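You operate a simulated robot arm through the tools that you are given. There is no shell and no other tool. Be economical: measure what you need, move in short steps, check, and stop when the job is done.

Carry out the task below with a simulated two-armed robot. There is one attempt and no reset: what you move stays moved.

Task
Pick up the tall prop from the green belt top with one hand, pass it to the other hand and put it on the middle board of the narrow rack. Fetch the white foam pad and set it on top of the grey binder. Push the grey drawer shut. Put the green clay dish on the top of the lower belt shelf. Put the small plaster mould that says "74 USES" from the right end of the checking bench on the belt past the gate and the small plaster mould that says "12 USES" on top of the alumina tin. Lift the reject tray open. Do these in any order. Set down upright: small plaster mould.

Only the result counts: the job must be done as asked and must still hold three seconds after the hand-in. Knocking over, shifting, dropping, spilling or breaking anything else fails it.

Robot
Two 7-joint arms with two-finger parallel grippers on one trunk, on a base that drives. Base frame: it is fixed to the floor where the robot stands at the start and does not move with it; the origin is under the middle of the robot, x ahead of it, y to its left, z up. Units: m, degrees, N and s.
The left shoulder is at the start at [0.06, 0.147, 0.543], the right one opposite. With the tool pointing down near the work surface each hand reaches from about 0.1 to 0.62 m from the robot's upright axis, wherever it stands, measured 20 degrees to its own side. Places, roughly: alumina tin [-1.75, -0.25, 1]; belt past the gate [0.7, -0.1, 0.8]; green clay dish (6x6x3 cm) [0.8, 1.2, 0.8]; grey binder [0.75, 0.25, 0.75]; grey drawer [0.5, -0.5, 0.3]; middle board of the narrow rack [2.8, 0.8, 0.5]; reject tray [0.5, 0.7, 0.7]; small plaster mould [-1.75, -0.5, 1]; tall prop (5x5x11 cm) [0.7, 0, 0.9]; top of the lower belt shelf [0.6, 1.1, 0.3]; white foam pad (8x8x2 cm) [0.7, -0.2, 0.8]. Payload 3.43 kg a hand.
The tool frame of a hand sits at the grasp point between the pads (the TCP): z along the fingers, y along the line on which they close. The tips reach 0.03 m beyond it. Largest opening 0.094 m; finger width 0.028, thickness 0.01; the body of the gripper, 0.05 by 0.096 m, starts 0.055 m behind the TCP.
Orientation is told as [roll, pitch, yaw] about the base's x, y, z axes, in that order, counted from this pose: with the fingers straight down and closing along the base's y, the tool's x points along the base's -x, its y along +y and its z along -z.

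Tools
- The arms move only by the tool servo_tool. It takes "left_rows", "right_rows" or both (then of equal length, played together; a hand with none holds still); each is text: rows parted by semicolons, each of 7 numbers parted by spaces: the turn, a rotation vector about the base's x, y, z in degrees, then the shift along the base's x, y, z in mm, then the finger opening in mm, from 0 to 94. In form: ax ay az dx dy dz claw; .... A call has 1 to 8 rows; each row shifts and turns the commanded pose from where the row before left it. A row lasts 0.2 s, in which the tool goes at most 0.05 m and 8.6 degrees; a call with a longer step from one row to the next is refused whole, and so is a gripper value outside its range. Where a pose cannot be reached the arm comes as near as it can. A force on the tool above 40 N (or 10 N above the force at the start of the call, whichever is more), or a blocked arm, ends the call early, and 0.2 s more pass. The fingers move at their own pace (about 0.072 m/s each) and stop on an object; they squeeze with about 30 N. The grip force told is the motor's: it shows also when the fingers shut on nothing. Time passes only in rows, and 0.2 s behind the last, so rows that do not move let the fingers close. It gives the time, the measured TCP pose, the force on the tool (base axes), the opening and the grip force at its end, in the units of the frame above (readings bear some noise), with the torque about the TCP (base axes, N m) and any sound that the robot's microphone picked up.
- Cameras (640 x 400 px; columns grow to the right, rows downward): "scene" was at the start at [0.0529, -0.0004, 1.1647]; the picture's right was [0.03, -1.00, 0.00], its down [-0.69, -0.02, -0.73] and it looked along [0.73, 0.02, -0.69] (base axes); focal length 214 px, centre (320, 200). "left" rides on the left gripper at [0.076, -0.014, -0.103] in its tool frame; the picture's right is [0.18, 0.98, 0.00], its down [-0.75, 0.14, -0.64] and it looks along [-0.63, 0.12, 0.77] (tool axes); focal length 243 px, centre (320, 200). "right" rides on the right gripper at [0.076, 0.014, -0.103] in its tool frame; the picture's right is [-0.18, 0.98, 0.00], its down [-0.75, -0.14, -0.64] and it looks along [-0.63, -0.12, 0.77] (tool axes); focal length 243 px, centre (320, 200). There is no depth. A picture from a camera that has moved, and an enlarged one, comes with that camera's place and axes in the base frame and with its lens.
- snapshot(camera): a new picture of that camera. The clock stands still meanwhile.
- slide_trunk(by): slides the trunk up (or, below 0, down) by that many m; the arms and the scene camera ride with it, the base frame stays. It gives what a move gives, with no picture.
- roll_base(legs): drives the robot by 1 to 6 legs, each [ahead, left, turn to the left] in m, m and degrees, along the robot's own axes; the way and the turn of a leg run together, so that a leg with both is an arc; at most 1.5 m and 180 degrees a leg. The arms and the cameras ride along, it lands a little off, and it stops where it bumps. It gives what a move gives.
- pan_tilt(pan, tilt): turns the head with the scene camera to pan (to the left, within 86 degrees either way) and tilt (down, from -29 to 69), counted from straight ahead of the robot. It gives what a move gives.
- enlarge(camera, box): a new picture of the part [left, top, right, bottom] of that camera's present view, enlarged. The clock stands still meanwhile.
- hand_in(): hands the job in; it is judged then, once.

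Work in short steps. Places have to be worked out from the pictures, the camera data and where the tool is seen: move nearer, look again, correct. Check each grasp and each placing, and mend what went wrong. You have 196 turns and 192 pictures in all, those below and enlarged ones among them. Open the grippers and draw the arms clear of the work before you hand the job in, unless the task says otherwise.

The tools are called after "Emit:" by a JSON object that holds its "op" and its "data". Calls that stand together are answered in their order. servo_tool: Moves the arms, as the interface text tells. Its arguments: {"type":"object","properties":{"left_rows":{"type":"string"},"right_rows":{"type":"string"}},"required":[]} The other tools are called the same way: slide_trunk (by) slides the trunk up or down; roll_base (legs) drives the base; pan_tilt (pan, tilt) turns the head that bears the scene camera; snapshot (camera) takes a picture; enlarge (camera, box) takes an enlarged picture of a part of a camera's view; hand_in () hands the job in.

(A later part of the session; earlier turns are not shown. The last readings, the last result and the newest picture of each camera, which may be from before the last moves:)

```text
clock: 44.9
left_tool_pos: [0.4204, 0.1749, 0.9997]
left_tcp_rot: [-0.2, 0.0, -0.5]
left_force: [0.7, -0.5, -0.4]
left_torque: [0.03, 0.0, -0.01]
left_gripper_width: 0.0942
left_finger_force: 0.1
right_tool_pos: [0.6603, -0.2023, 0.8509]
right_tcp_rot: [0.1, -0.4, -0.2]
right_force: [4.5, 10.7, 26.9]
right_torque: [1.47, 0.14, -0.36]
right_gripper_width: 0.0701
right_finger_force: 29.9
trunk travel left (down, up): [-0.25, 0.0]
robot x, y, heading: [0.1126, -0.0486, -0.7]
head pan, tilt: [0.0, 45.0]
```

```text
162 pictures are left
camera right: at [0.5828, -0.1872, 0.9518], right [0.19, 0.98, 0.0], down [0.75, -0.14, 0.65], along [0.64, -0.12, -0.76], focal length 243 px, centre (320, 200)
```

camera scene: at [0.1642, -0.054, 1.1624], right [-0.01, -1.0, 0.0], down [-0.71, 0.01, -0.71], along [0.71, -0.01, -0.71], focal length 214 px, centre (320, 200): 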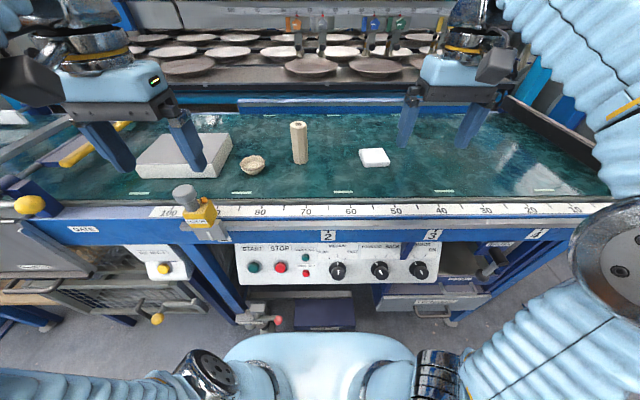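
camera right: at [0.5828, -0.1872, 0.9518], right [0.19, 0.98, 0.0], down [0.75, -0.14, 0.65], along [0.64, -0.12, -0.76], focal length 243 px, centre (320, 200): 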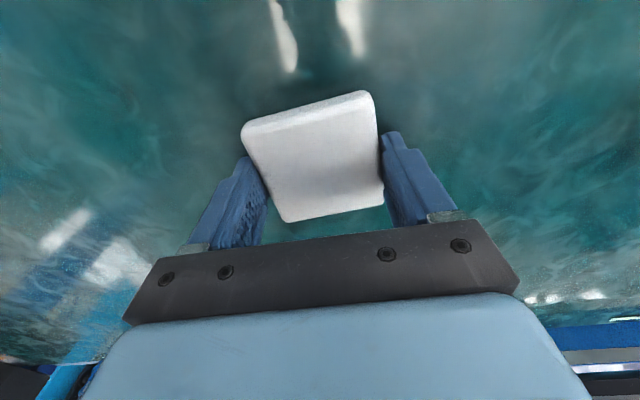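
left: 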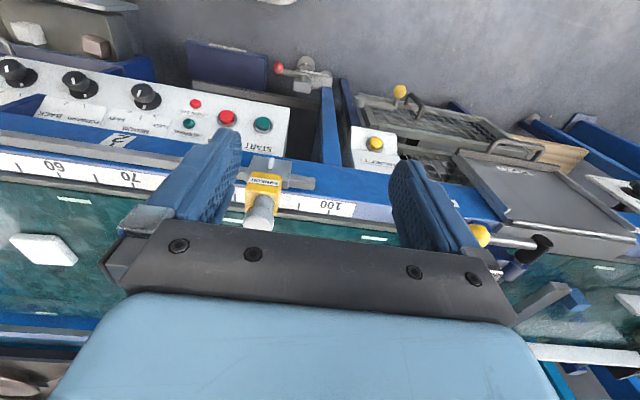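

The pad is held (opening 70 mm; belt at z≈0.82). I lift and pull the hand back to clear the prop before driving left.

Emit:
{"op": "servo_tool", "data": {"right_rows": "0 0 0 0 0 20 30;0 0 0 0 0 30 30;0 0 0 -30 0 35 30;0 0 0 -40 0 25 30;0 0 0 -40 0 20 30;0 0 0 -30 0 10 30"}}

Emit:
{"op": "snapshot", "data": {"camera": "scene"}}

```text
clock: 46.3
left_tool_pos: [0.4216, 0.1741, 0.9993]
left_tcp_rot: [-0.1, -0.1, -0.5]
left_force: [0.3, -0.1, -0.3]
left_torque: [-0.05, 0.01, 0.02]
left_gripper_width: 0.0941
left_finger_force: 0.1
right_tool_pos: [0.5205, -0.1988, 0.9859]
right_tcp_rot: [-0.3, -0.3, -0.3]
right_force: [-0.5, -0.6, 0.1]
right_torque: [-0.02, 0.0, 0.01]
right_gripper_width: 0.0692
right_finger_force: 29.9
trunk travel left (down, up): [-0.25, 0.0]
robot x, y, heading: [0.112, -0.0518, -0.6]
head pan, tilt: [0.0, 45.0]
```

```text
161 pictures are left
camera scene: at [0.1644, -0.0539, 1.1624], right [-0.01, -1.0, 0.0], down [-0.71, 0.01, -0.71], along [0.71, -0.01, -0.71], focal length 214 px, centre (320, 200)
```

scene: 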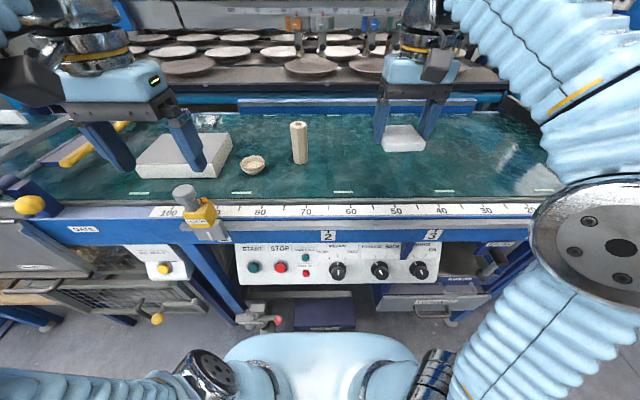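

Binder estimated at x 0.57–0.72, y 0.19–0.36. The console hangs on the left, so I tuck the left hand back a little, then drive 0.36 m left.

Emit:
{"op": "servo_tool", "data": {"left_rows": "0 0 0 -40 0 0 94;0 0 0 -40 0 0 94;0 0 0 -20 -20 0 94"}}

Emit:
{"op": "roll_base", "data": {"legs": [[0, 0.36, 0.6]]}}

Emit:
{"op": "snapshot", "data": {"camera": "scene"}}

Emit:
{"op": "snapshot", "data": {"camera": "right"}}

```text
clock: 47.1
left_tool_pos: [0.3591, 0.1357, 0.9914]
left_tcp_rot: [-0.1, 0.0, -0.5]
left_force: [0.8, 0.1, 0.1]
left_torque: [-0.01, 0.03, 0.02]
left_gripper_width: 0.094
left_finger_force: 0.1
left hand out of reach, approached as far as the arm can: row 2, 3
right_tool_pos: [0.5194, -0.198, 0.9865]
right_tcp_rot: [-0.1, -0.3, -0.3]
right_force: [0.3, -0.2, -0.3]
right_torque: [-0.04, 0.02, -0.01]
right_gripper_width: 0.0688
right_finger_force: 29.2
trunk travel left (down, up): [-0.25, 0.0]
robot x, y, heading: [0.1155, -0.0516, -0.9]
head pan, tilt: [0.0, 45.0]
```

```text
clock: 49.5
left_tool_pos: [0.3597, 0.505, 0.9904]
left_tcp_rot: [0.0, 0.0, 0.0]
left_force: [-0.3, -0.2, 0.1]
left_torque: [0.0, 0.0, -0.01]
left_gripper_width: 0.0941
left_finger_force: 0.0
right_tool_pos: [0.523, 0.1719, 0.9863]
right_tcp_rot: [-0.1, -0.2, 0.4]
right_force: [1.4, -0.6, -0.1]
right_torque: [-0.01, -0.01, -0.03]
right_gripper_width: 0.0682
right_finger_force: 30.1
trunk travel left (down, up): [-0.25, 0.0]
robot x, y, heading: [0.1124, 0.3158, -0.3]
head pan, tilt: [0.0, 45.0]
```

```text
160 pictures are left
camera scene: at [0.1663, 0.3142, 1.1624], right [0.0, -1.0, 0.0], down [-0.71, 0.0, -0.71], along [0.71, 0.0, -0.71], focal length 214 px, centre (320, 200)
```

scene: 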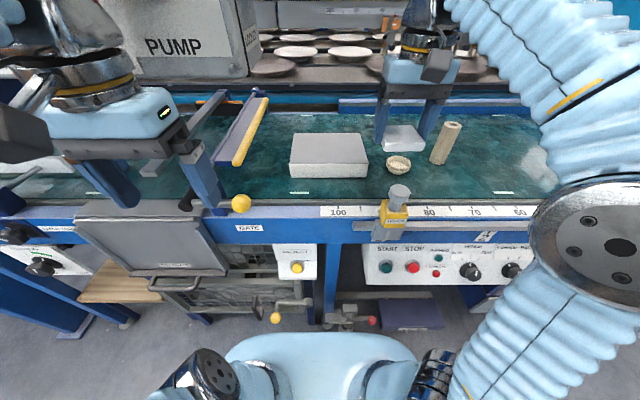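

```text
159 pictures are left
camera right: at [0.4458, 0.187, 1.0884], right [0.18, 0.98, 0.0], down [0.75, -0.14, 0.65], along [0.63, -0.12, -0.76], focal length 243 px, centre (320, 200)
```

right: 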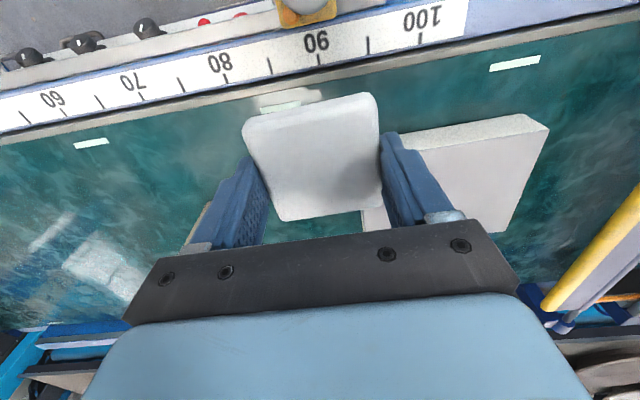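

Binder top measured: centre ≈(0.66, 0.29), top z≈0.86. I carry the pad over it.

Emit:
{"op": "servo_tool", "data": {"right_rows": "0 0 0 20 35 -10 30;0 0 0 30 35 -10 30;0 0 0 30 35 -15 30;0 0 0 30 13 -20 30;0 0 0 27 0 -10 30"}}

Emit:
{"op": "snapshot", "data": {"camera": "right"}}

Emit:
{"op": "enlarge", "data": {"camera": "scene", "box": [220, 80, 440, 220]}}

```text
clock: 50.7
left_tool_pos: [0.3518, 0.5071, 0.996]
left_tcp_rot: [-0.2, -0.5, 0.0]
left_force: [0.5, -0.1, -0.7]
left_torque: [0.03, 0.0, 0.04]
left_gripper_width: 0.094
left_finger_force: 0.1
right_tool_pos: [0.6426, 0.2883, 0.9236]
right_tcp_rot: [0.1, -1.3, 0.4]
right_force: [0.7, 0.4, -1.2]
right_torque: [0.01, 0.02, -0.01]
right_gripper_width: 0.0683
right_finger_force: 29.8
right hand out of reach, approached as far as the arm can: row 4, 5
trunk travel left (down, up): [-0.25, 0.0]
robot x, y, heading: [0.1153, 0.3166, -0.1]
head pan, tilt: [0.0, 45.0]
```

```text
158 pictures are left
camera right: at [0.5636, 0.3021, 1.0246], right [0.18, 0.98, 0.01], down [0.74, -0.14, 0.66], along [0.65, -0.11, -0.75], focal length 243 px, centre (320, 200)
```

right: 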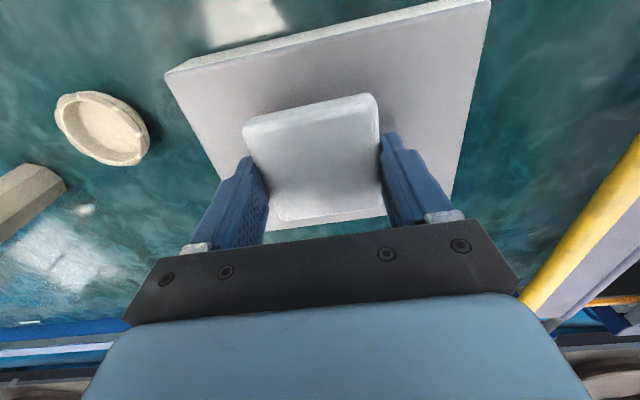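

```text
2.86 times, centred on (330, 150) of scene
camera zoom: at [0.1582, 0.3165, 1.1664], right [0.0, -1.0, 0.0], down [-0.7, 0.0, -0.71], along [0.71, 0.0, -0.7], focal length 613 px, centre (291, 343)
```

zoom: 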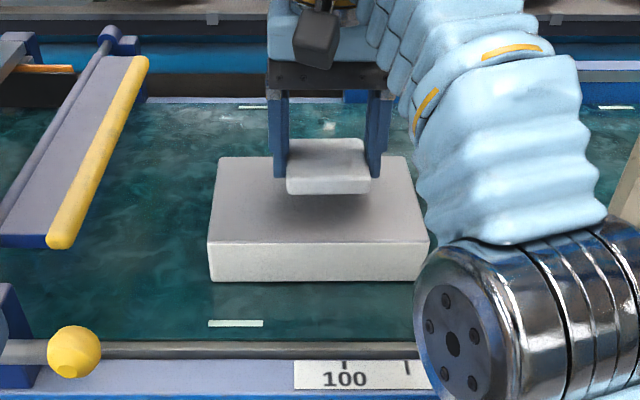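

The pad hovers well inside the binder outline. I lower until contact.

Emit:
{"op": "servo_tool", "data": {"right_rows": "0 1 0 6 0 -10 30;0 0 0 4 0 -8 30;0 0 0 0 0 -6 30;0 0 0 0 0 -5 30;0 0 0 0 0 -4 30;0 0 0 0 0 -4 30"}}

Emit:
{"op": "enlarge", "data": {"camera": "scene", "box": [220, 80, 440, 220]}}

```text
clock: 51.7
left_tool_pos: [0.3568, 0.5081, 0.9908]
left_tcp_rot: [-0.3, -0.2, 0.1]
left_force: [-0.2, -0.1, 0.3]
left_torque: [-0.06, -0.02, 0.01]
left_gripper_width: 0.0939
left_finger_force: 0.1
right_tool_pos: [0.6565, 0.2846, 0.8947]
right_tcp_rot: [0.4, -0.6, 0.0]
right_force: [0.4, -4.4, 9.4]
right_torque: [-0.53, 0.1, 0.17]
right_gripper_width: 0.0681
right_finger_force: 30.4
trunk travel left (down, up): [-0.25, 0.0]
robot x, y, heading: [0.1172, 0.3172, 0.3]
head pan, tilt: [0.0, 45.0]
stopped in row 5 (right hand): the force on the tool passed its limit at 88 N (the readings are from after the stop); the commanded pose is now the measured one
```

```text
2.86 times, centred on (330, 150) of scene
camera zoom: at [0.1644, 0.3167, 1.1611], right [0.0, -1.0, 0.0], down [-0.7, 0.0, -0.71], along [0.71, 0.0, -0.7], focal length 613 px, centre (291, 343)
```

zoom: 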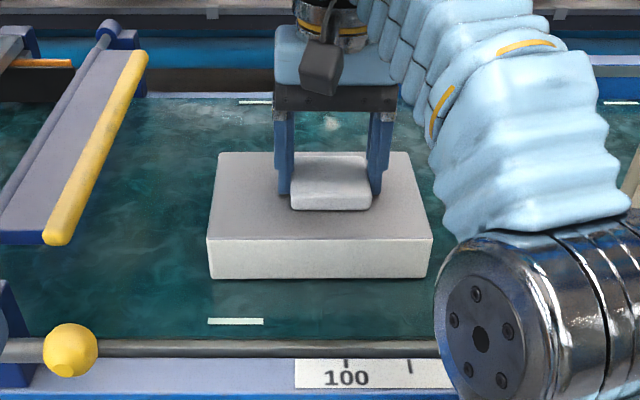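

Contact at TCP z 0.895, so the pad sits on the binder. I open gently and lift.

Emit:
{"op": "servo_tool", "data": {"right_rows": "0 0 0 0 0 0 86;0 0 0 0 0 0 86;0 0 0 0 0 15 90;0 0 0 0 0 30 90;0 0 0 -20 -10 30 90;0 0 0 -30 -10 20 90"}}

Emit:
{"op": "enlarge", "data": {"camera": "scene", "box": [220, 80, 440, 220]}}

```text
clock: 52.1
left_tool_pos: [0.3585, 0.5069, 0.9908]
left_tcp_rot: [-0.2, -0.2, 0.0]
left_force: [0.6, 0.6, 0.1]
left_torque: [-0.02, 0.04, 0.01]
left_gripper_width: 0.094
left_finger_force: 0.1
right_tool_pos: [0.6565, 0.2877, 0.8974]
right_tcp_rot: [0.9, -0.9, 0.4]
right_force: [0.0, 0.2, 0.6]
right_torque: [-0.03, 0.0, -0.03]
right_gripper_width: 0.0862
right_finger_force: 0.0
trunk travel left (down, up): [-0.25, 0.0]
robot x, y, heading: [0.1141, 0.3163, 0.2]
head pan, tilt: [0.0, 45.0]
stopped in row 2 (right hand): the force on the tool passed its limit at 43 N (the readings are from after the stop); the commanded pose is now the measured one
```

```text
2.86 times, centred on (330, 150) of scene
camera zoom: at [0.1646, 0.3159, 1.1612], right [0.0, -1.0, 0.0], down [-0.71, 0.0, -0.71], along [0.71, 0.0, -0.71], focal length 613 px, centre (291, 343)
```

zoom: 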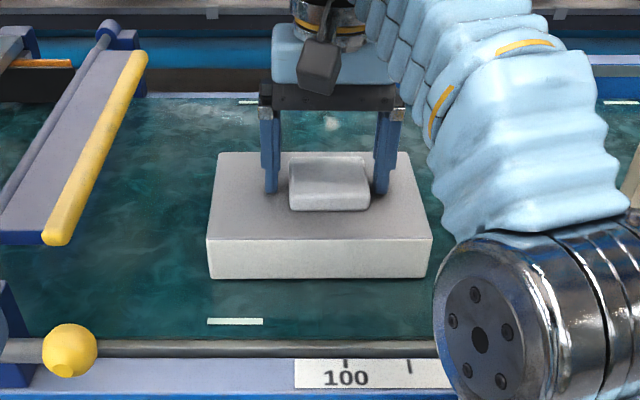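

The pad is released and lies flat. Now I lift the hand away.

Emit:
{"op": "servo_tool", "data": {"right_rows": "0 0 0 0 0 15 90;0 0 0 0 0 30 90;0 0 0 -20 -10 30 90;0 0 0 -40 -10 25 90;0 0 0 -40 -10 10 90"}}

Emit:
{"op": "enlarge", "data": {"camera": "scene", "box": [0, 80, 440, 360]}}

Emit:
{"op": "snapshot", "data": {"camera": "left"}}

```text
clock: 53.3
left_tool_pos: [0.3604, 0.5075, 0.9909]
left_tcp_rot: [0.0, 0.1, 0.2]
left_force: [0.1, 0.0, -0.1]
left_torque: [0.0, 0.02, -0.01]
left_gripper_width: 0.0939
left_finger_force: 0.1
right_tool_pos: [0.5725, 0.2632, 0.9516]
right_tcp_rot: [0.6, -0.3, 0.4]
right_force: [0.6, 1.2, -0.2]
right_torque: [-0.03, -0.01, 0.01]
right_gripper_width: 0.09
right_finger_force: 0.0
right hand out of reach, approached as far as the arm can: row 2, 3
trunk travel left (down, up): [-0.25, 0.0]
robot x, y, heading: [0.1172, 0.3205, -0.0]
head pan, tilt: [0.0, 45.0]
```

```text
1.43 times, centred on (220, 220) of scene
camera zoom: at [0.1681, 0.3152, 1.1617], right [0.0, -1.0, 0.0], down [-0.71, 0.0, -0.71], along [0.71, 0.0, -0.71], focal length 306 px, centre (463, 171)
```

zoom: 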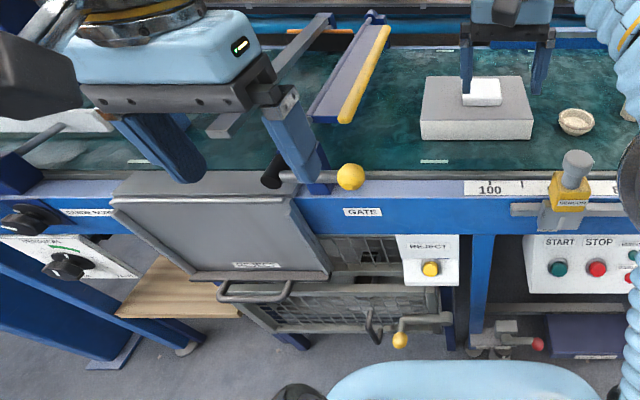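

```text
153 pictures are left
camera left: at [0.2836, 0.4933, 1.0928], right [-0.19, 0.98, 0.0], down [0.75, 0.15, 0.64], along [0.63, 0.12, -0.77], focal length 243 px, centre (320, 200)
```

left: 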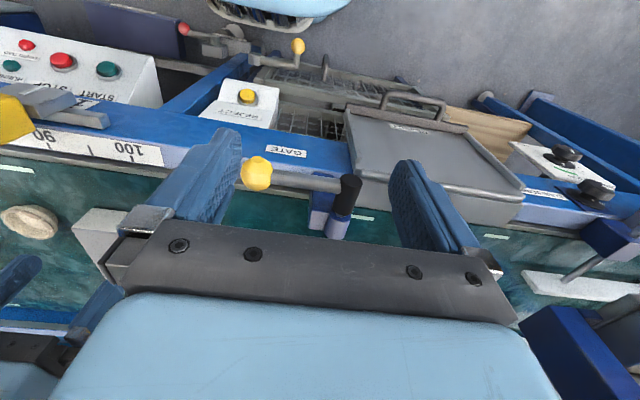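

The pad rests on the binder. Handle of the reject tray triangulates to about (0.41, 0.70, 0.61), hinge near (0.50, y, 0.81). I take closer views of it.

Emit:
{"op": "enlarge", "data": {"camera": "left", "box": [220, 20, 540, 220]}}

Emit:
{"op": "enlarge", "data": {"camera": "scene", "box": [60, 180, 320, 342]}}

```text
2.00 times, centred on (380, 120) of left
camera zoom: at [0.2836, 0.4933, 1.0928], right [-0.19, 0.98, 0.0], down [0.75, 0.15, 0.64], along [0.63, 0.12, -0.77], focal length 485 px, centre (200, 360)
```

zoom: 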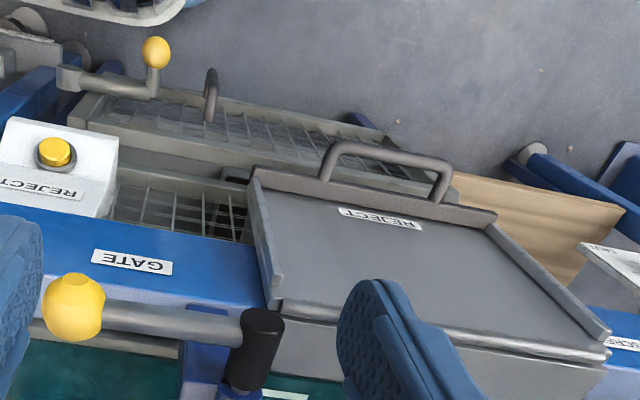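

```text
2.46 times, centred on (190, 261) of scene
camera zoom: at [0.1681, 0.3152, 1.1617], right [0.0, -1.0, 0.0], down [-0.71, 0.0, -0.71], along [0.71, 0.0, -0.71], focal length 528 px, centre (640, 50)
```

zoom: 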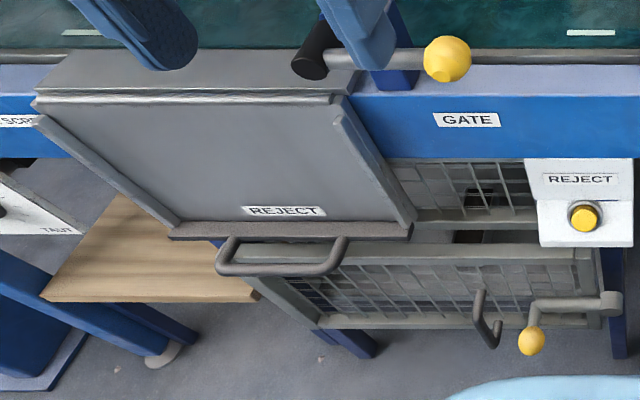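

The tray is a sloping plate hinged at the belt edge (~x 0.455, z 0.81) with a bar handle at its lower lip (~(0.385, 0.67, 0.64)). I back the robot off and shift left to work on it with the left hand.

Emit:
{"op": "roll_base", "data": {"legs": [[-0.3, 0, 0], [0, 0.2, 0]]}}

Emit:
{"op": "servo_tool", "data": {"left_rows": "0 0 8.5 10 0 -20 40;0 0 8.5 10 0 -20 40;0 0 8.5 10 0 -20 40;0 0 8.5 0 0 -20 40;0 0 8.5 0 0 -20 40;0 0 8.5 0 0 0 40;0 0 8.5 0 0 0 40;0 0 8.5 0 0 0 40"}}

Emit:
{"op": "pan_tilt", "data": {"pan": 15, "tilt": 40}}

Emit:
{"op": "snapshot", "data": {"camera": "scene"}}

```text
clock: 56.7
left_tool_pos: [0.0466, 0.7091, 0.991]
left_tcp_rot: [-0.1, 0.0, -0.1]
left_force: [-0.6, 0.3, 0.3]
left_torque: [0.01, -0.02, -0.02]
left_gripper_width: 0.0942
left_finger_force: 0.0
right_tool_pos: [0.2588, 0.4646, 0.9531]
right_tcp_rot: [0.7, -0.4, 0.1]
right_force: [0.5, 0.1, -0.5]
right_torque: [-0.03, -0.02, 0.01]
right_gripper_width: 0.0897
right_finger_force: 0.1
trunk travel left (down, up): [-0.25, 0.0]
robot x, y, heading: [-0.1986, 0.5209, -0.1]
head pan, tilt: [0.0, 45.0]
```

```text
clock: 58.5
left_tool_pos: [0.0751, 0.7105, 0.8915]
left_tcp_rot: [0.0, 0.0, 68.0]
left_force: [-0.2, 0.4, 0.1]
left_torque: [0.01, 0.04, -0.03]
left_gripper_width: 0.0401
left_finger_force: 0.0
right_tool_pos: [0.2591, 0.4655, 0.9526]
right_tcp_rot: [0.7, -0.5, 0.2]
right_force: [-1.0, 0.4, 0.0]
right_torque: [0.0, -0.01, -0.04]
right_gripper_width: 0.0902
right_finger_force: 0.0
trunk travel left (down, up): [-0.25, 0.0]
robot x, y, heading: [-0.1993, 0.522, -0.4]
head pan, tilt: [0.0, 45.0]
```

```text
clock: 59.2
left_tool_pos: [0.0759, 0.7104, 0.8913]
left_tcp_rot: [-0.1, 0.0, 67.9]
left_force: [-0.2, 1.1, -0.1]
left_torque: [0.01, 0.02, 0.02]
left_gripper_width: 0.04
left_finger_force: 0.1
right_tool_pos: [0.2583, 0.464, 0.953]
right_tcp_rot: [0.7, -0.5, 0.2]
right_force: [-0.5, 1.0, -0.9]
right_torque: [0.02, 0.01, -0.03]
right_gripper_width: 0.0901
right_finger_force: 0.0
trunk travel left (down, up): [-0.25, 0.0]
robot x, y, heading: [-0.1992, 0.5227, -0.0]
head pan, tilt: [15.0, 40.0]
```

```text
150 pictures are left
camera scene: at [-0.1459, 0.5408, 1.1697], right [0.26, -0.97, 0.0], down [-0.62, -0.16, -0.77], along [0.74, 0.2, -0.64], focal length 214 px, centre (320, 200)
```

scene: 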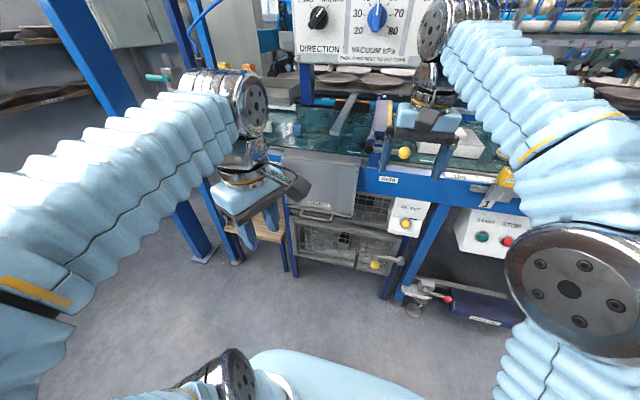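

Emit:
{"op": "enlarge", "data": {"camera": "scene", "box": [220, 110, 460, 290]}}

```text
2.22 times, centred on (340, 200) of scene
camera zoom: at [-0.1459, 0.5408, 1.1697], right [0.26, -0.97, 0.0], down [-0.62, -0.16, -0.77], along [0.74, 0.2, -0.64], focal length 477 px, centre (276, 200)
```

zoom: 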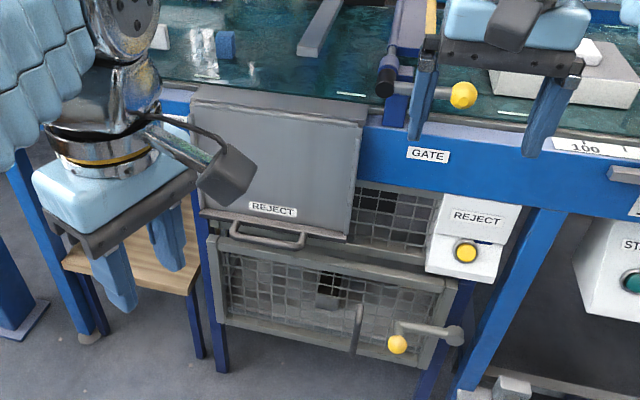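

Refined: hinge ≈ (0.45, 0.70, 0.82), plate hanging almost vertically, handle bar ≈ (0.40, 0.70, 0.60). I finish the yaw to 90° and pitch the hand forward so it can pinch the bar from the front.

Emit:
{"op": "servo_tool", "data": {"left_rows": "0 0 7.4 10 0 -20 70;0 0 7.4 10 0 -20 70;0 0 7.4 10 0 -20 70;0 -8 0 10 0 -30 70;0 -8 0 10 0 -30 70;0 -8 0 20 0 -30 70;0 -8 0 20 0 -30 70;0 -8 0 20 0 -30 70"}}

Emit:
{"op": "snapshot", "data": {"camera": "left"}}

```text
clock: 61.0
left_tool_pos: [0.2024, 0.7087, 0.694]
left_tcp_rot: [-40.1, 0.0, 90.2]
left_force: [-0.2, -0.9, 0.0]
left_torque: [0.03, 0.01, 0.01]
left_gripper_width: 0.0697
left_finger_force: 0.0
left hand out of reach, approached as far as the arm can: row 8
right_tool_pos: [0.2584, 0.4644, 0.9534]
right_tcp_rot: [0.6, -0.4, 0.2]
right_force: [-1.6, 0.0, 0.6]
right_torque: [0.01, -0.04, -0.02]
right_gripper_width: 0.0903
right_finger_force: 0.1
trunk travel left (down, up): [-0.25, 0.0]
robot x, y, heading: [-0.2009, 0.5226, 0.1]
head pan, tilt: [15.0, 40.0]
```

```text
148 pictures are left
camera left: at [0.146, 0.6329, 0.781], right [-0.75, -0.19, -0.63], down [-0.52, 0.75, 0.4], along [0.4, 0.63, -0.66], focal length 243 px, centre (320, 200)
```

left: 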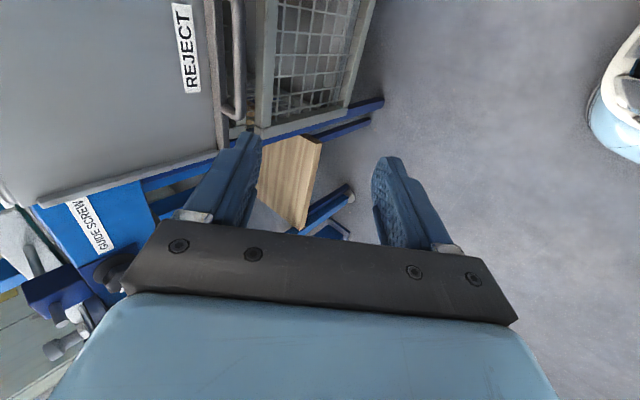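

The new ray confirms the bar at (0.40, 0.70, 0.60). I move forward and pitch more to clear the plate behind the bar.

Emit:
{"op": "servo_tool", "data": {"left_rows": "0 0 0 30 -3 0 60;0 -6 0 30 -3 0 60;0 -7 0 20 -2 -10 60;0 -7 0 10 0 -10 60;0 -7 0 5 0 -10 60"}}

Emit:
{"op": "snapshot", "data": {"camera": "left"}}

```text
clock: 62.2
left_tool_pos: [0.3053, 0.6988, 0.6648]
left_tcp_rot: [-67.2, 0.3, 89.9]
left_force: [-0.8, 0.6, 0.0]
left_torque: [-0.01, -0.02, 0.0]
left_gripper_width: 0.06
left_finger_force: 0.0
left hand out of reach, approached as far as the arm can: row 5
right_tool_pos: [0.2574, 0.4637, 0.9524]
right_tcp_rot: [0.7, -0.4, 0.3]
right_force: [0.3, -0.4, 0.8]
right_torque: [-0.01, 0.0, 0.01]
right_gripper_width: 0.0901
right_finger_force: 0.1
trunk travel left (down, up): [-0.25, 0.0]
robot x, y, heading: [-0.1953, 0.5228, -0.2]
head pan, tilt: [15.0, 40.0]
```

```text
147 pictures are left
camera left: at [0.2154, 0.6237, 0.719], right [-0.38, -0.19, -0.91], down [-0.65, 0.75, 0.12], along [0.66, 0.63, -0.41], focal length 243 px, centre (320, 200)
```

left: 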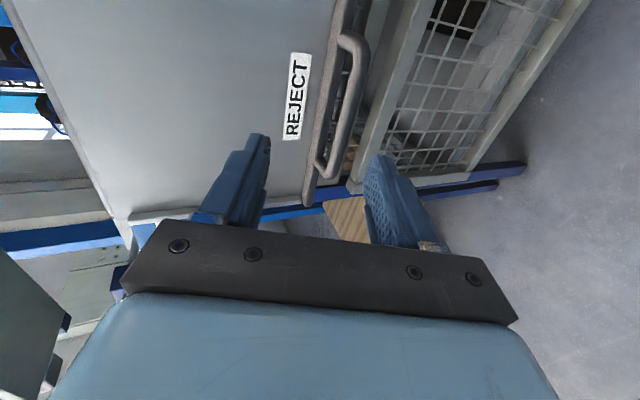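

Bar again confirmed. I lower, then advance to straddle the bar with TCP at x≈0.387, and close.

Emit:
{"op": "servo_tool", "data": {"left_rows": "0 0 0 0 0 -27 60;0 0 0 25 0 -11 60;0 0 0 25 0 -11 60;0 0 0 20 0 -9 60;0 0 0 12 0 -5 60"}}

Emit:
{"op": "snapshot", "data": {"camera": "left"}}

Emit:
{"op": "enlarge", "data": {"camera": "scene", "box": [220, 110, 460, 290]}}

```text
clock: 63.4
left_tool_pos: [0.3921, 0.7008, 0.6031]
left_tcp_rot: [-67.2, 0.2, 90.0]
left_force: [-0.2, 0.4, 0.4]
left_torque: [0.0, 0.04, 0.0]
left_gripper_width: 0.0599
left_finger_force: 0.1
left hand out of reach, approached as far as the arm can: row 1
right_tool_pos: [0.2584, 0.4643, 0.9535]
right_tcp_rot: [0.6, -0.5, 0.2]
right_force: [-0.5, 1.0, -0.5]
right_torque: [-0.01, -0.02, 0.0]
right_gripper_width: 0.0903
right_finger_force: 0.0
trunk travel left (down, up): [-0.25, 0.0]
robot x, y, heading: [-0.1982, 0.5195, -0.3]
head pan, tilt: [15.0, 40.0]
```

```text
146 pictures are left
camera left: at [0.3022, 0.625, 0.6563], right [-0.38, -0.19, -0.91], down [-0.65, 0.75, 0.12], along [0.66, 0.63, -0.41], focal length 243 px, centre (320, 200)
```

left: 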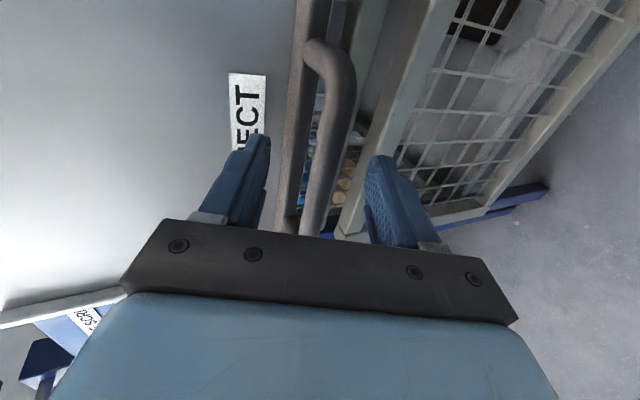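

```text
2.22 times, centred on (340, 200) of scene
camera zoom: at [-0.1458, 0.5408, 1.1697], right [0.26, -0.97, 0.0], down [-0.62, -0.16, -0.77], along [0.74, 0.2, -0.64], focal length 477 px, centre (276, 200)
```

zoom: 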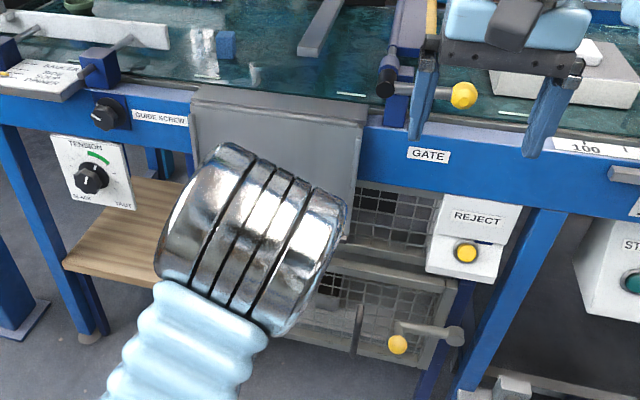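

The bar is between the fingers; I back off 8 mm to keep the tips clear of the lip, then close.

Emit:
{"op": "servo_tool", "data": {"left_rows": "0 0 0 -8 0 3 60;0 0 0 0 0 0 0;0 0 0 0 0 0 0;0 0 0 0 0 0 0;0 0 0 0 0 0 0"}}

Emit:
{"op": "snapshot", "data": {"camera": "left"}}

```text
clock: 64.6
left_tool_pos: [0.383, 0.7013, 0.6066]
left_tcp_rot: [-67.1, 0.1, 90.0]
left_force: [-1.8, 0.0, -1.6]
left_torque: [-0.2, 0.04, 0.12]
left_gripper_width: 0.0134
left_finger_force: 45.0
right_tool_pos: [0.2578, 0.4655, 0.9537]
right_tcp_rot: [0.6, -0.4, 0.2]
right_force: [-0.9, 0.5, -0.5]
right_torque: [0.01, 0.02, 0.02]
right_gripper_width: 0.0901
right_finger_force: 0.1
trunk travel left (down, up): [-0.25, 0.0]
robot x, y, heading: [-0.1976, 0.5245, 0.0]
head pan, tilt: [15.0, 40.0]
```

```text
144 pictures are left
camera left: at [0.2928, 0.6252, 0.6601], right [-0.38, -0.19, -0.91], down [-0.65, 0.75, 0.12], along [0.66, 0.63, -0.41], focal length 243 px, centre (320, 200)
```

left: 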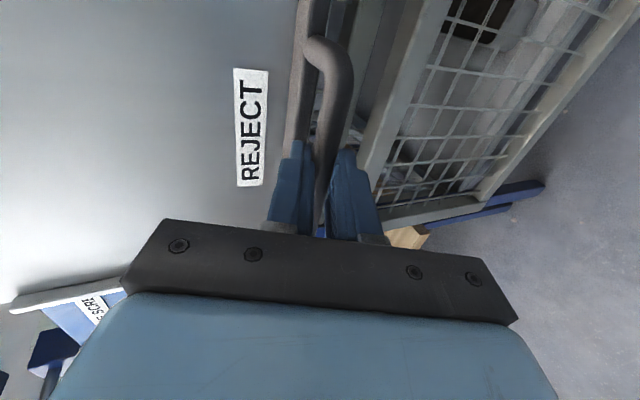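

The bar is gripped (13 mm). I swing it along the hinge arc, rotating the hand with the tray.

Emit:
{"op": "servo_tool", "data": {"left_rows": "0 8 0 -29 0 12 0;0 8 0 -27 0 15 0;0 8 0 -25 0 19 0;0 8 0 -22 0 22 0"}}

Emit:
{"op": "snapshot", "data": {"camera": "scene"}}

```text
clock: 65.8
left_tool_pos: [0.2843, 0.7, 0.6789]
left_tcp_rot: [-36.2, 0.3, 90.1]
left_force: [3.7, -0.3, 1.3]
left_torque: [0.01, -0.12, 0.27]
left_gripper_width: 0.0136
left_finger_force: 44.6
right_tool_pos: [0.2583, 0.4649, 0.9517]
right_tcp_rot: [0.8, -0.3, 0.1]
right_force: [0.1, 0.5, -0.8]
right_torque: [0.02, 0.02, 0.03]
right_gripper_width: 0.0902
right_finger_force: 0.1
trunk travel left (down, up): [-0.25, 0.0]
robot x, y, heading: [-0.2008, 0.5221, -0.2]
head pan, tilt: [15.0, 40.0]
stopped in row 4 (left hand): the force on the tool passed its limit at 42 N (the readings are from after the stop); the commanded pose is now the measured one
```

```text
143 pictures are left
camera scene: at [-0.1454, 0.5408, 1.1693], right [0.26, -0.97, 0.0], down [-0.62, -0.16, -0.77], along [0.74, 0.2, -0.64], focal length 214 px, centre (320, 200)
```

scene: 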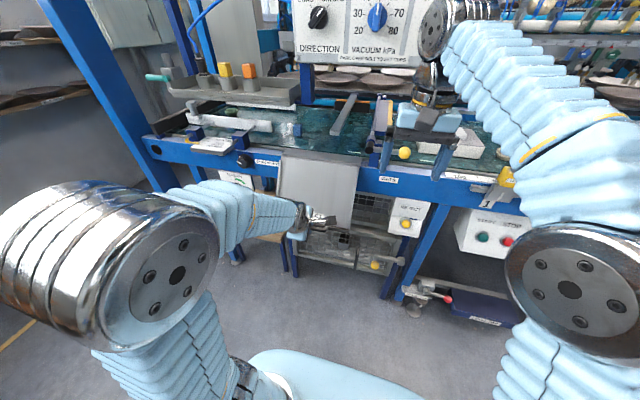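

The tray is swinging. I continue in finer steps along the slightly corrected arc.

Emit:
{"op": "servo_tool", "data": {"left_rows": "0 4 0 -10 0 13 0;0 4 0 -9 0 13 0;0 4 0 -8 0 14 0;0 4 0 -7 0 14 0;0 4 0 -6 0 14 0;0 4 0 -5 0 15 0;0 4 0 -4 0 15 0;0 4 0 -3 0 15 0"}}

Emit:
{"op": "enlarge", "data": {"camera": "scene", "box": [180, 110, 460, 290]}}

```text
clock: 67.0
left_tool_pos: [0.2492, 0.6995, 0.747]
left_tcp_rot: [-17.7, 0.0, 90.2]
left_force: [4.7, 3.2, 2.4]
left_torque: [0.05, -0.33, 0.17]
left_gripper_width: 0.0138
left_finger_force: 45.1
right_tool_pos: [0.2595, 0.4646, 0.9527]
right_tcp_rot: [0.6, -0.3, 0.2]
right_force: [0.2, 0.6, 0.4]
right_torque: [0.01, 0.0, -0.03]
right_gripper_width: 0.09
right_finger_force: 0.2
trunk travel left (down, up): [-0.25, 0.0]
robot x, y, heading: [-0.1989, 0.5258, -0.2]
head pan, tilt: [15.0, 40.0]
stopped in row 6 (left hand): the force on the tool passed its limit at 42 N (the readings are from after the stop); the commanded pose is now the measured one
```

```text
2.22 times, centred on (320, 200) of scene
camera zoom: at [-0.145, 0.5411, 1.1695], right [0.26, -0.97, 0.0], down [-0.62, -0.16, -0.77], along [0.74, 0.2, -0.64], focal length 477 px, centre (320, 200)
```

zoom: 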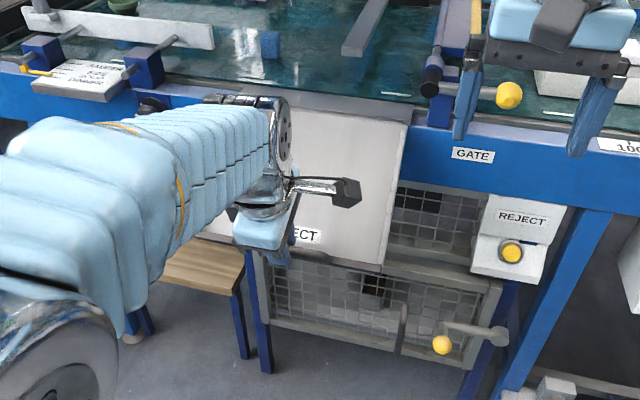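

Fitting the three points gives hinge ≈ (0.457, 0.811), radius 0.217. I continue on that circle.

Emit:
{"op": "servo_tool", "data": {"left_rows": "0 4 0 -4 0 15 0;0 4 0 -3 0 15 0;0 4 0 -2 0 15 0;0 4 0 -1 0 15 0;0 4 0 0 0 15 0;0 4 0 1 0 15 0;0 4 0 2 0 15 0;0 4 0 3 0 15 0"}}

Emit:
{"op": "enlarge", "data": {"camera": "scene", "box": [180, 110, 460, 290]}}

```text
clock: 68.8
left_tool_pos: [0.246, 0.6991, 0.8668]
left_tcp_rot: [14.3, -0.1, 90.1]
left_force: [14.9, -4.7, 5.0]
left_torque: [-0.52, -0.38, 0.58]
left_gripper_width: 0.0139
left_finger_force: 45.5
right_tool_pos: [0.2598, 0.4645, 0.9522]
right_tcp_rot: [0.7, -0.3, 0.2]
right_force: [-0.3, 0.8, 0.2]
right_torque: [0.01, 0.0, 0.0]
right_gripper_width: 0.0899
right_finger_force: 0.0
trunk travel left (down, up): [-0.25, 0.0]
robot x, y, heading: [-0.1974, 0.5208, 0.0]
head pan, tilt: [15.0, 40.0]
```

```text
2.22 times, centred on (320, 200) of scene
camera zoom: at [-0.1443, 0.5406, 1.1697], right [0.26, -0.97, 0.0], down [-0.62, -0.16, -0.77], along [0.74, 0.2, -0.64], focal length 477 px, centre (320, 200)
```

zoom: 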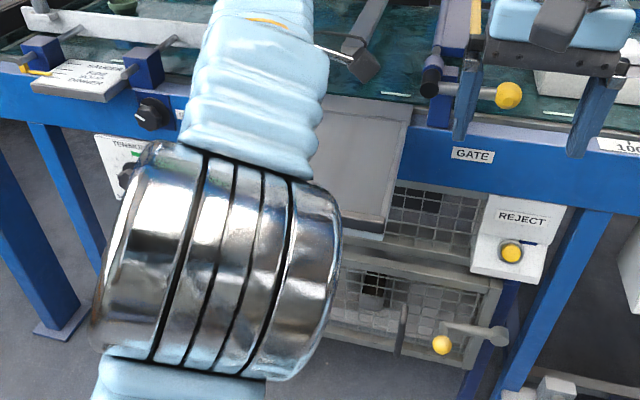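

The tray is near horizontal (~82°). I continue to find its stop, easing a few mm toward the hinge.

Emit:
{"op": "servo_tool", "data": {"left_rows": "0 4 0 7 0 14 0;0 4 0 6 0 14 0;0 4 0 7 0 13 0;0 4 0 8 0 13 0"}}

Emit:
{"op": "enlarge", "data": {"camera": "scene", "box": [180, 110, 460, 290]}}

```text
clock: 69.5
left_tool_pos: [0.2485, 0.7002, 0.8672]
left_tcp_rot: [21.8, 0.0, 90.3]
left_force: [19.8, -0.6, 4.5]
left_torque: [0.18, -0.55, 0.06]
left_gripper_width: 0.0136
left_finger_force: 44.8
left hand out of reach, approached as far as the arm can: row 2, 3
right_tool_pos: [0.2607, 0.4646, 0.9524]
right_tcp_rot: [0.7, -0.3, 0.0]
right_force: [-0.1, 0.2, 0.1]
right_torque: [-0.01, 0.0, -0.03]
right_gripper_width: 0.0902
right_finger_force: 0.0
trunk travel left (down, up): [-0.25, 0.0]
robot x, y, heading: [-0.1949, 0.5197, -0.2]
head pan, tilt: [15.0, 40.0]
stopped in row 3 (left hand): the force on the tool passed its limit at 55 N (the readings are from after the stop); the commanded pose is now the measured one
```

```text
2.22 times, centred on (320, 200) of scene
camera zoom: at [-0.143, 0.5406, 1.1696], right [0.26, -0.97, 0.0], down [-0.62, -0.16, -0.76], along [0.74, 0.2, -0.64], focal length 477 px, centre (320, 200)
```

zoom: 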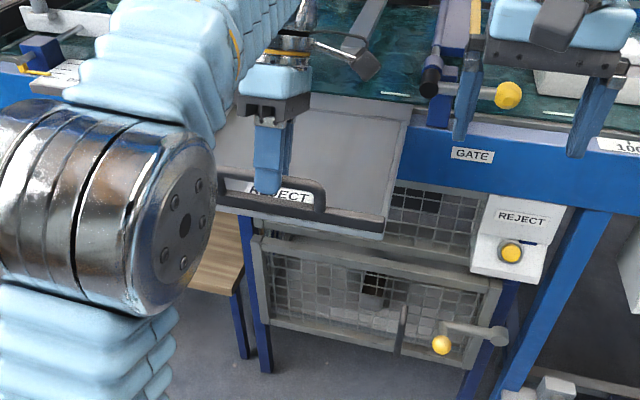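

The tray is about horizontal now. I test whether it goes further by a small upward move without hand rotation.

Emit:
{"op": "servo_tool", "data": {"left_rows": "0 -4 0 5 0 5 0;0 -4 0 5 0 8 0;0 -4 0 4 0 10 0"}}

Emit:
{"op": "enlarge", "data": {"camera": "scene", "box": [180, 110, 460, 290]}}

```text
clock: 70.2
left_tool_pos: [0.2509, 0.6991, 0.8866]
left_tcp_rot: [13.5, 0.2, 90.4]
left_force: [-17.3, 0.1, 12.0]
left_torque: [0.38, 0.6, -0.14]
left_gripper_width: 0.0136
left_finger_force: 45.2
right_tool_pos: [0.2562, 0.4637, 0.9538]
right_tcp_rot: [0.6, -0.6, 0.1]
right_force: [-0.8, 0.6, -0.4]
right_torque: [0.01, -0.03, 0.02]
right_gripper_width: 0.0902
right_finger_force: 0.2
trunk travel left (down, up): [-0.25, 0.0]
robot x, y, heading: [-0.1952, 0.5216, -0.1]
head pan, tilt: [15.0, 40.0]
stopped in row 3 (left hand): the force on the tool passed its limit at 47 N (the readings are from after the stop); the commanded pose is now the measured one
```

```text
2.22 times, centred on (320, 200) of scene
camera zoom: at [-0.1484, 0.5405, 1.17], right [0.26, -0.97, 0.0], down [-0.62, -0.16, -0.77], along [0.74, 0.2, -0.64], focal length 477 px, centre (320, 200)
```

zoom: 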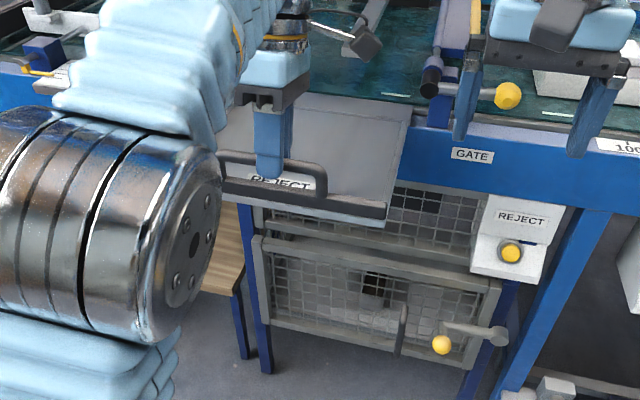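

Emit:
{"op": "servo_tool", "data": {"left_rows": "0 0 0 -3 0 0 0;0 0 0 3 0 12 0;0 0 0 4 0 12 0;0 0 0 5 0 12 0"}}

Emit:
{"op": "enlarge", "data": {"camera": "scene", "box": [180, 110, 460, 290]}}

```text
clock: 70.8
left_tool_pos: [0.2508, 0.6999, 0.8891]
left_tcp_rot: [14.2, 0.1, 90.4]
left_force: [-6.2, 1.8, -16.1]
left_torque: [-0.09, -0.11, -0.24]
left_gripper_width: 0.0138
left_finger_force: 44.9
right_tool_pos: [0.2577, 0.4644, 0.9523]
right_tcp_rot: [0.6, -0.5, 0.2]
right_force: [0.2, 0.4, 0.9]
right_torque: [0.01, -0.02, -0.01]
right_gripper_width: 0.09
right_finger_force: 0.0
trunk travel left (down, up): [-0.25, 0.0]
robot x, y, heading: [-0.1979, 0.5209, -0.3]
head pan, tilt: [15.0, 40.0]
stopped in row 2 (left hand): the force on the tool passed its limit at 50 N (the readings are from after the stop); the commanded pose is now the measured one
```

```text
2.22 times, centred on (320, 200) of scene
camera zoom: at [-0.1455, 0.5413, 1.1693], right [0.26, -0.97, 0.0], down [-0.62, -0.17, -0.77], along [0.74, 0.2, -0.64], focal length 477 px, centre (320, 200)
```

zoom: 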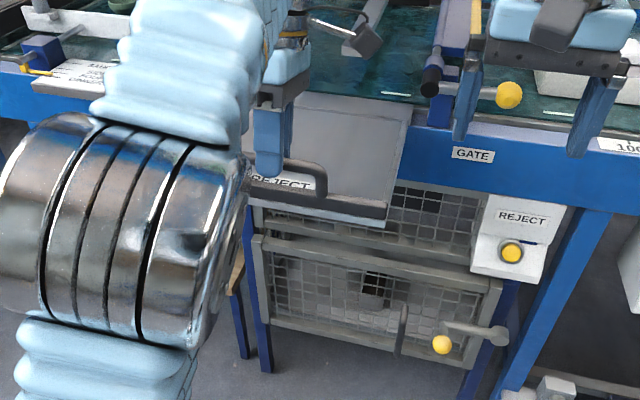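

A solid downward reaction now suggests the upper stop. I release the grip and look at whether it stays.

Emit:
{"op": "servo_tool", "data": {"left_rows": "0 0 0 0 0 -2 60;0 0 0 0 0 0 60;0 0 0 0 0 0 60;0 0 0 0 0 0 60"}}

Emit:
{"op": "enlarge", "data": {"camera": "scene", "box": [180, 110, 460, 290]}}

```text
clock: 71.8
left_tool_pos: [0.2503, 0.6992, 0.8876]
left_tcp_rot: [14.1, 0.0, 90.3]
left_force: [0.3, -0.5, -0.3]
left_torque: [0.0, 0.01, 0.0]
left_gripper_width: 0.0599
left_finger_force: 0.0
right_tool_pos: [0.2593, 0.4643, 0.9547]
right_tcp_rot: [0.7, -0.4, 0.2]
right_force: [0.6, -0.2, 0.6]
right_torque: [0.0, 0.01, -0.02]
right_gripper_width: 0.0899
right_finger_force: 0.0
trunk travel left (down, up): [-0.25, 0.0]
robot x, y, heading: [-0.1949, 0.5229, -0.2]
head pan, tilt: [15.0, 40.0]
```

```text
2.22 times, centred on (320, 200) of scene
camera zoom: at [-0.1457, 0.5408, 1.1697], right [0.26, -0.97, 0.0], down [-0.62, -0.16, -0.77], along [0.74, 0.2, -0.64], focal length 477 px, centre (320, 200)
```

zoom: 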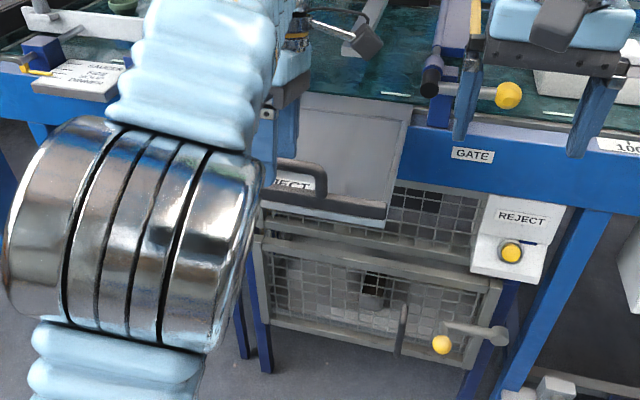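

The tray holds by itself. I draw the fingers upward off the bar along the tool axis.

Emit:
{"op": "servo_tool", "data": {"left_rows": "0 0 0 3 0 12 60;0 0 0 3 0 12 60;0 0 0 3 0 12 60;0 0 0 3 0 12 60;0 0 0 3 0 12 60"}}

Emit:
{"op": "snapshot", "data": {"camera": "left"}}

Emit:
{"op": "enlarge", "data": {"camera": "scene", "box": [180, 110, 460, 290]}}

```text
clock: 73.0
left_tool_pos: [0.2509, 0.7, 0.9106]
left_tcp_rot: [13.9, 0.1, 90.3]
left_force: [-0.3, 0.7, 0.0]
left_torque: [0.02, -0.01, 0.01]
left_gripper_width: 0.0598
left_finger_force: 0.1
left hand out of reach, approached as far as the arm can: row 2, 3, 4, 5
right_tool_pos: [0.2597, 0.4638, 0.9532]
right_tcp_rot: [0.6, -0.4, 0.1]
right_force: [0.0, -0.8, 1.0]
right_torque: [0.03, -0.03, -0.01]
right_gripper_width: 0.0902
right_finger_force: 0.0
trunk travel left (down, up): [-0.25, 0.0]
robot x, y, heading: [-0.2032, 0.5214, -0.1]
head pan, tilt: [15.0, 40.0]
```

```text
136 pictures are left
camera left: at [0.2892, 0.6255, 1.0071], right [-0.95, -0.19, 0.24], down [0.01, 0.75, 0.66], along [-0.3, 0.63, -0.72], focal length 243 px, centre (320, 200)
```

left: 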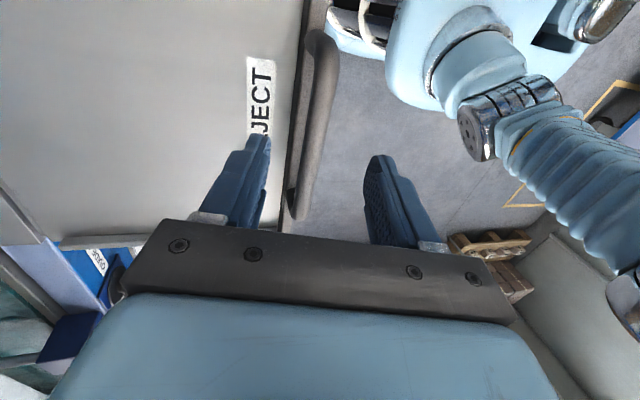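

```text
2.22 times, centred on (320, 200) of scene
camera zoom: at [-0.1457, 0.5408, 1.1697], right [0.26, -0.97, 0.0], down [-0.62, -0.16, -0.77], along [0.74, 0.2, -0.64], focal length 477 px, centre (320, 200)
```

zoom: 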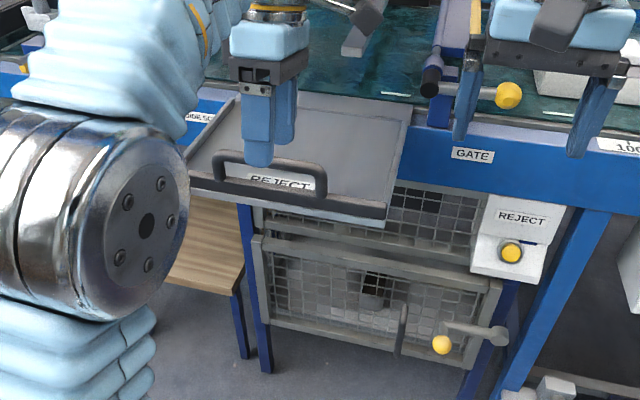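

The bar still is near the tip level; I level the pitch while rising, which should be easier for the wrist.

Emit:
{"op": "servo_tool", "data": {"left_rows": "0 -5 0 0 0 8 70;0 -5 0 0 0 8 70;0 -4 0 0 0 10 70;0 0 0 0 0 10 70;0 0 0 0 0 10 70"}}

Emit:
{"op": "snapshot", "data": {"camera": "left"}}

Emit:
{"op": "enlarge", "data": {"camera": "scene", "box": [180, 110, 460, 290]}}

```text
clock: 74.2
left_tool_pos: [0.2507, 0.6989, 0.9569]
left_tcp_rot: [0.0, 0.2, 90.3]
left_force: [0.5, 0.7, 0.6]
left_torque: [-0.01, 0.02, 0.02]
left_gripper_width: 0.0702
left_finger_force: 0.1
right_tool_pos: [0.2588, 0.4642, 0.9525]
right_tcp_rot: [0.7, -0.4, 0.3]
right_force: [-0.5, 0.0, 0.8]
right_torque: [0.0, -0.01, 0.0]
right_gripper_width: 0.0902
right_finger_force: 0.0
trunk travel left (down, up): [-0.25, 0.0]
robot x, y, heading: [-0.1956, 0.5235, -0.4]
head pan, tilt: [15.0, 40.0]
```

```text
134 pictures are left
camera left: at [0.265, 0.624, 1.0596], right [-0.98, -0.19, 0.0], down [-0.14, 0.75, 0.64], along [-0.12, 0.63, -0.77], focal length 243 px, centre (320, 200)
```

left: 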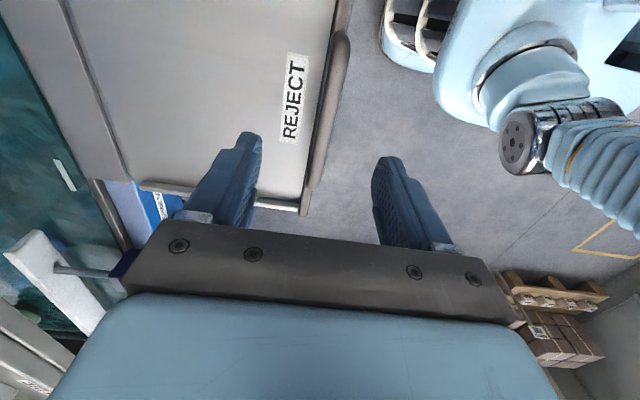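

```text
2.22 times, centred on (320, 200) of scene
camera zoom: at [-0.1457, 0.5408, 1.1697], right [0.26, -0.97, 0.0], down [-0.62, -0.16, -0.77], along [0.74, 0.2, -0.64], focal length 477 px, centre (320, 200)
```

zoom: 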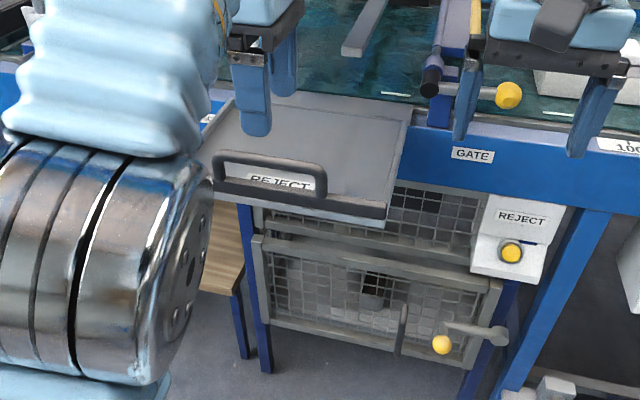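

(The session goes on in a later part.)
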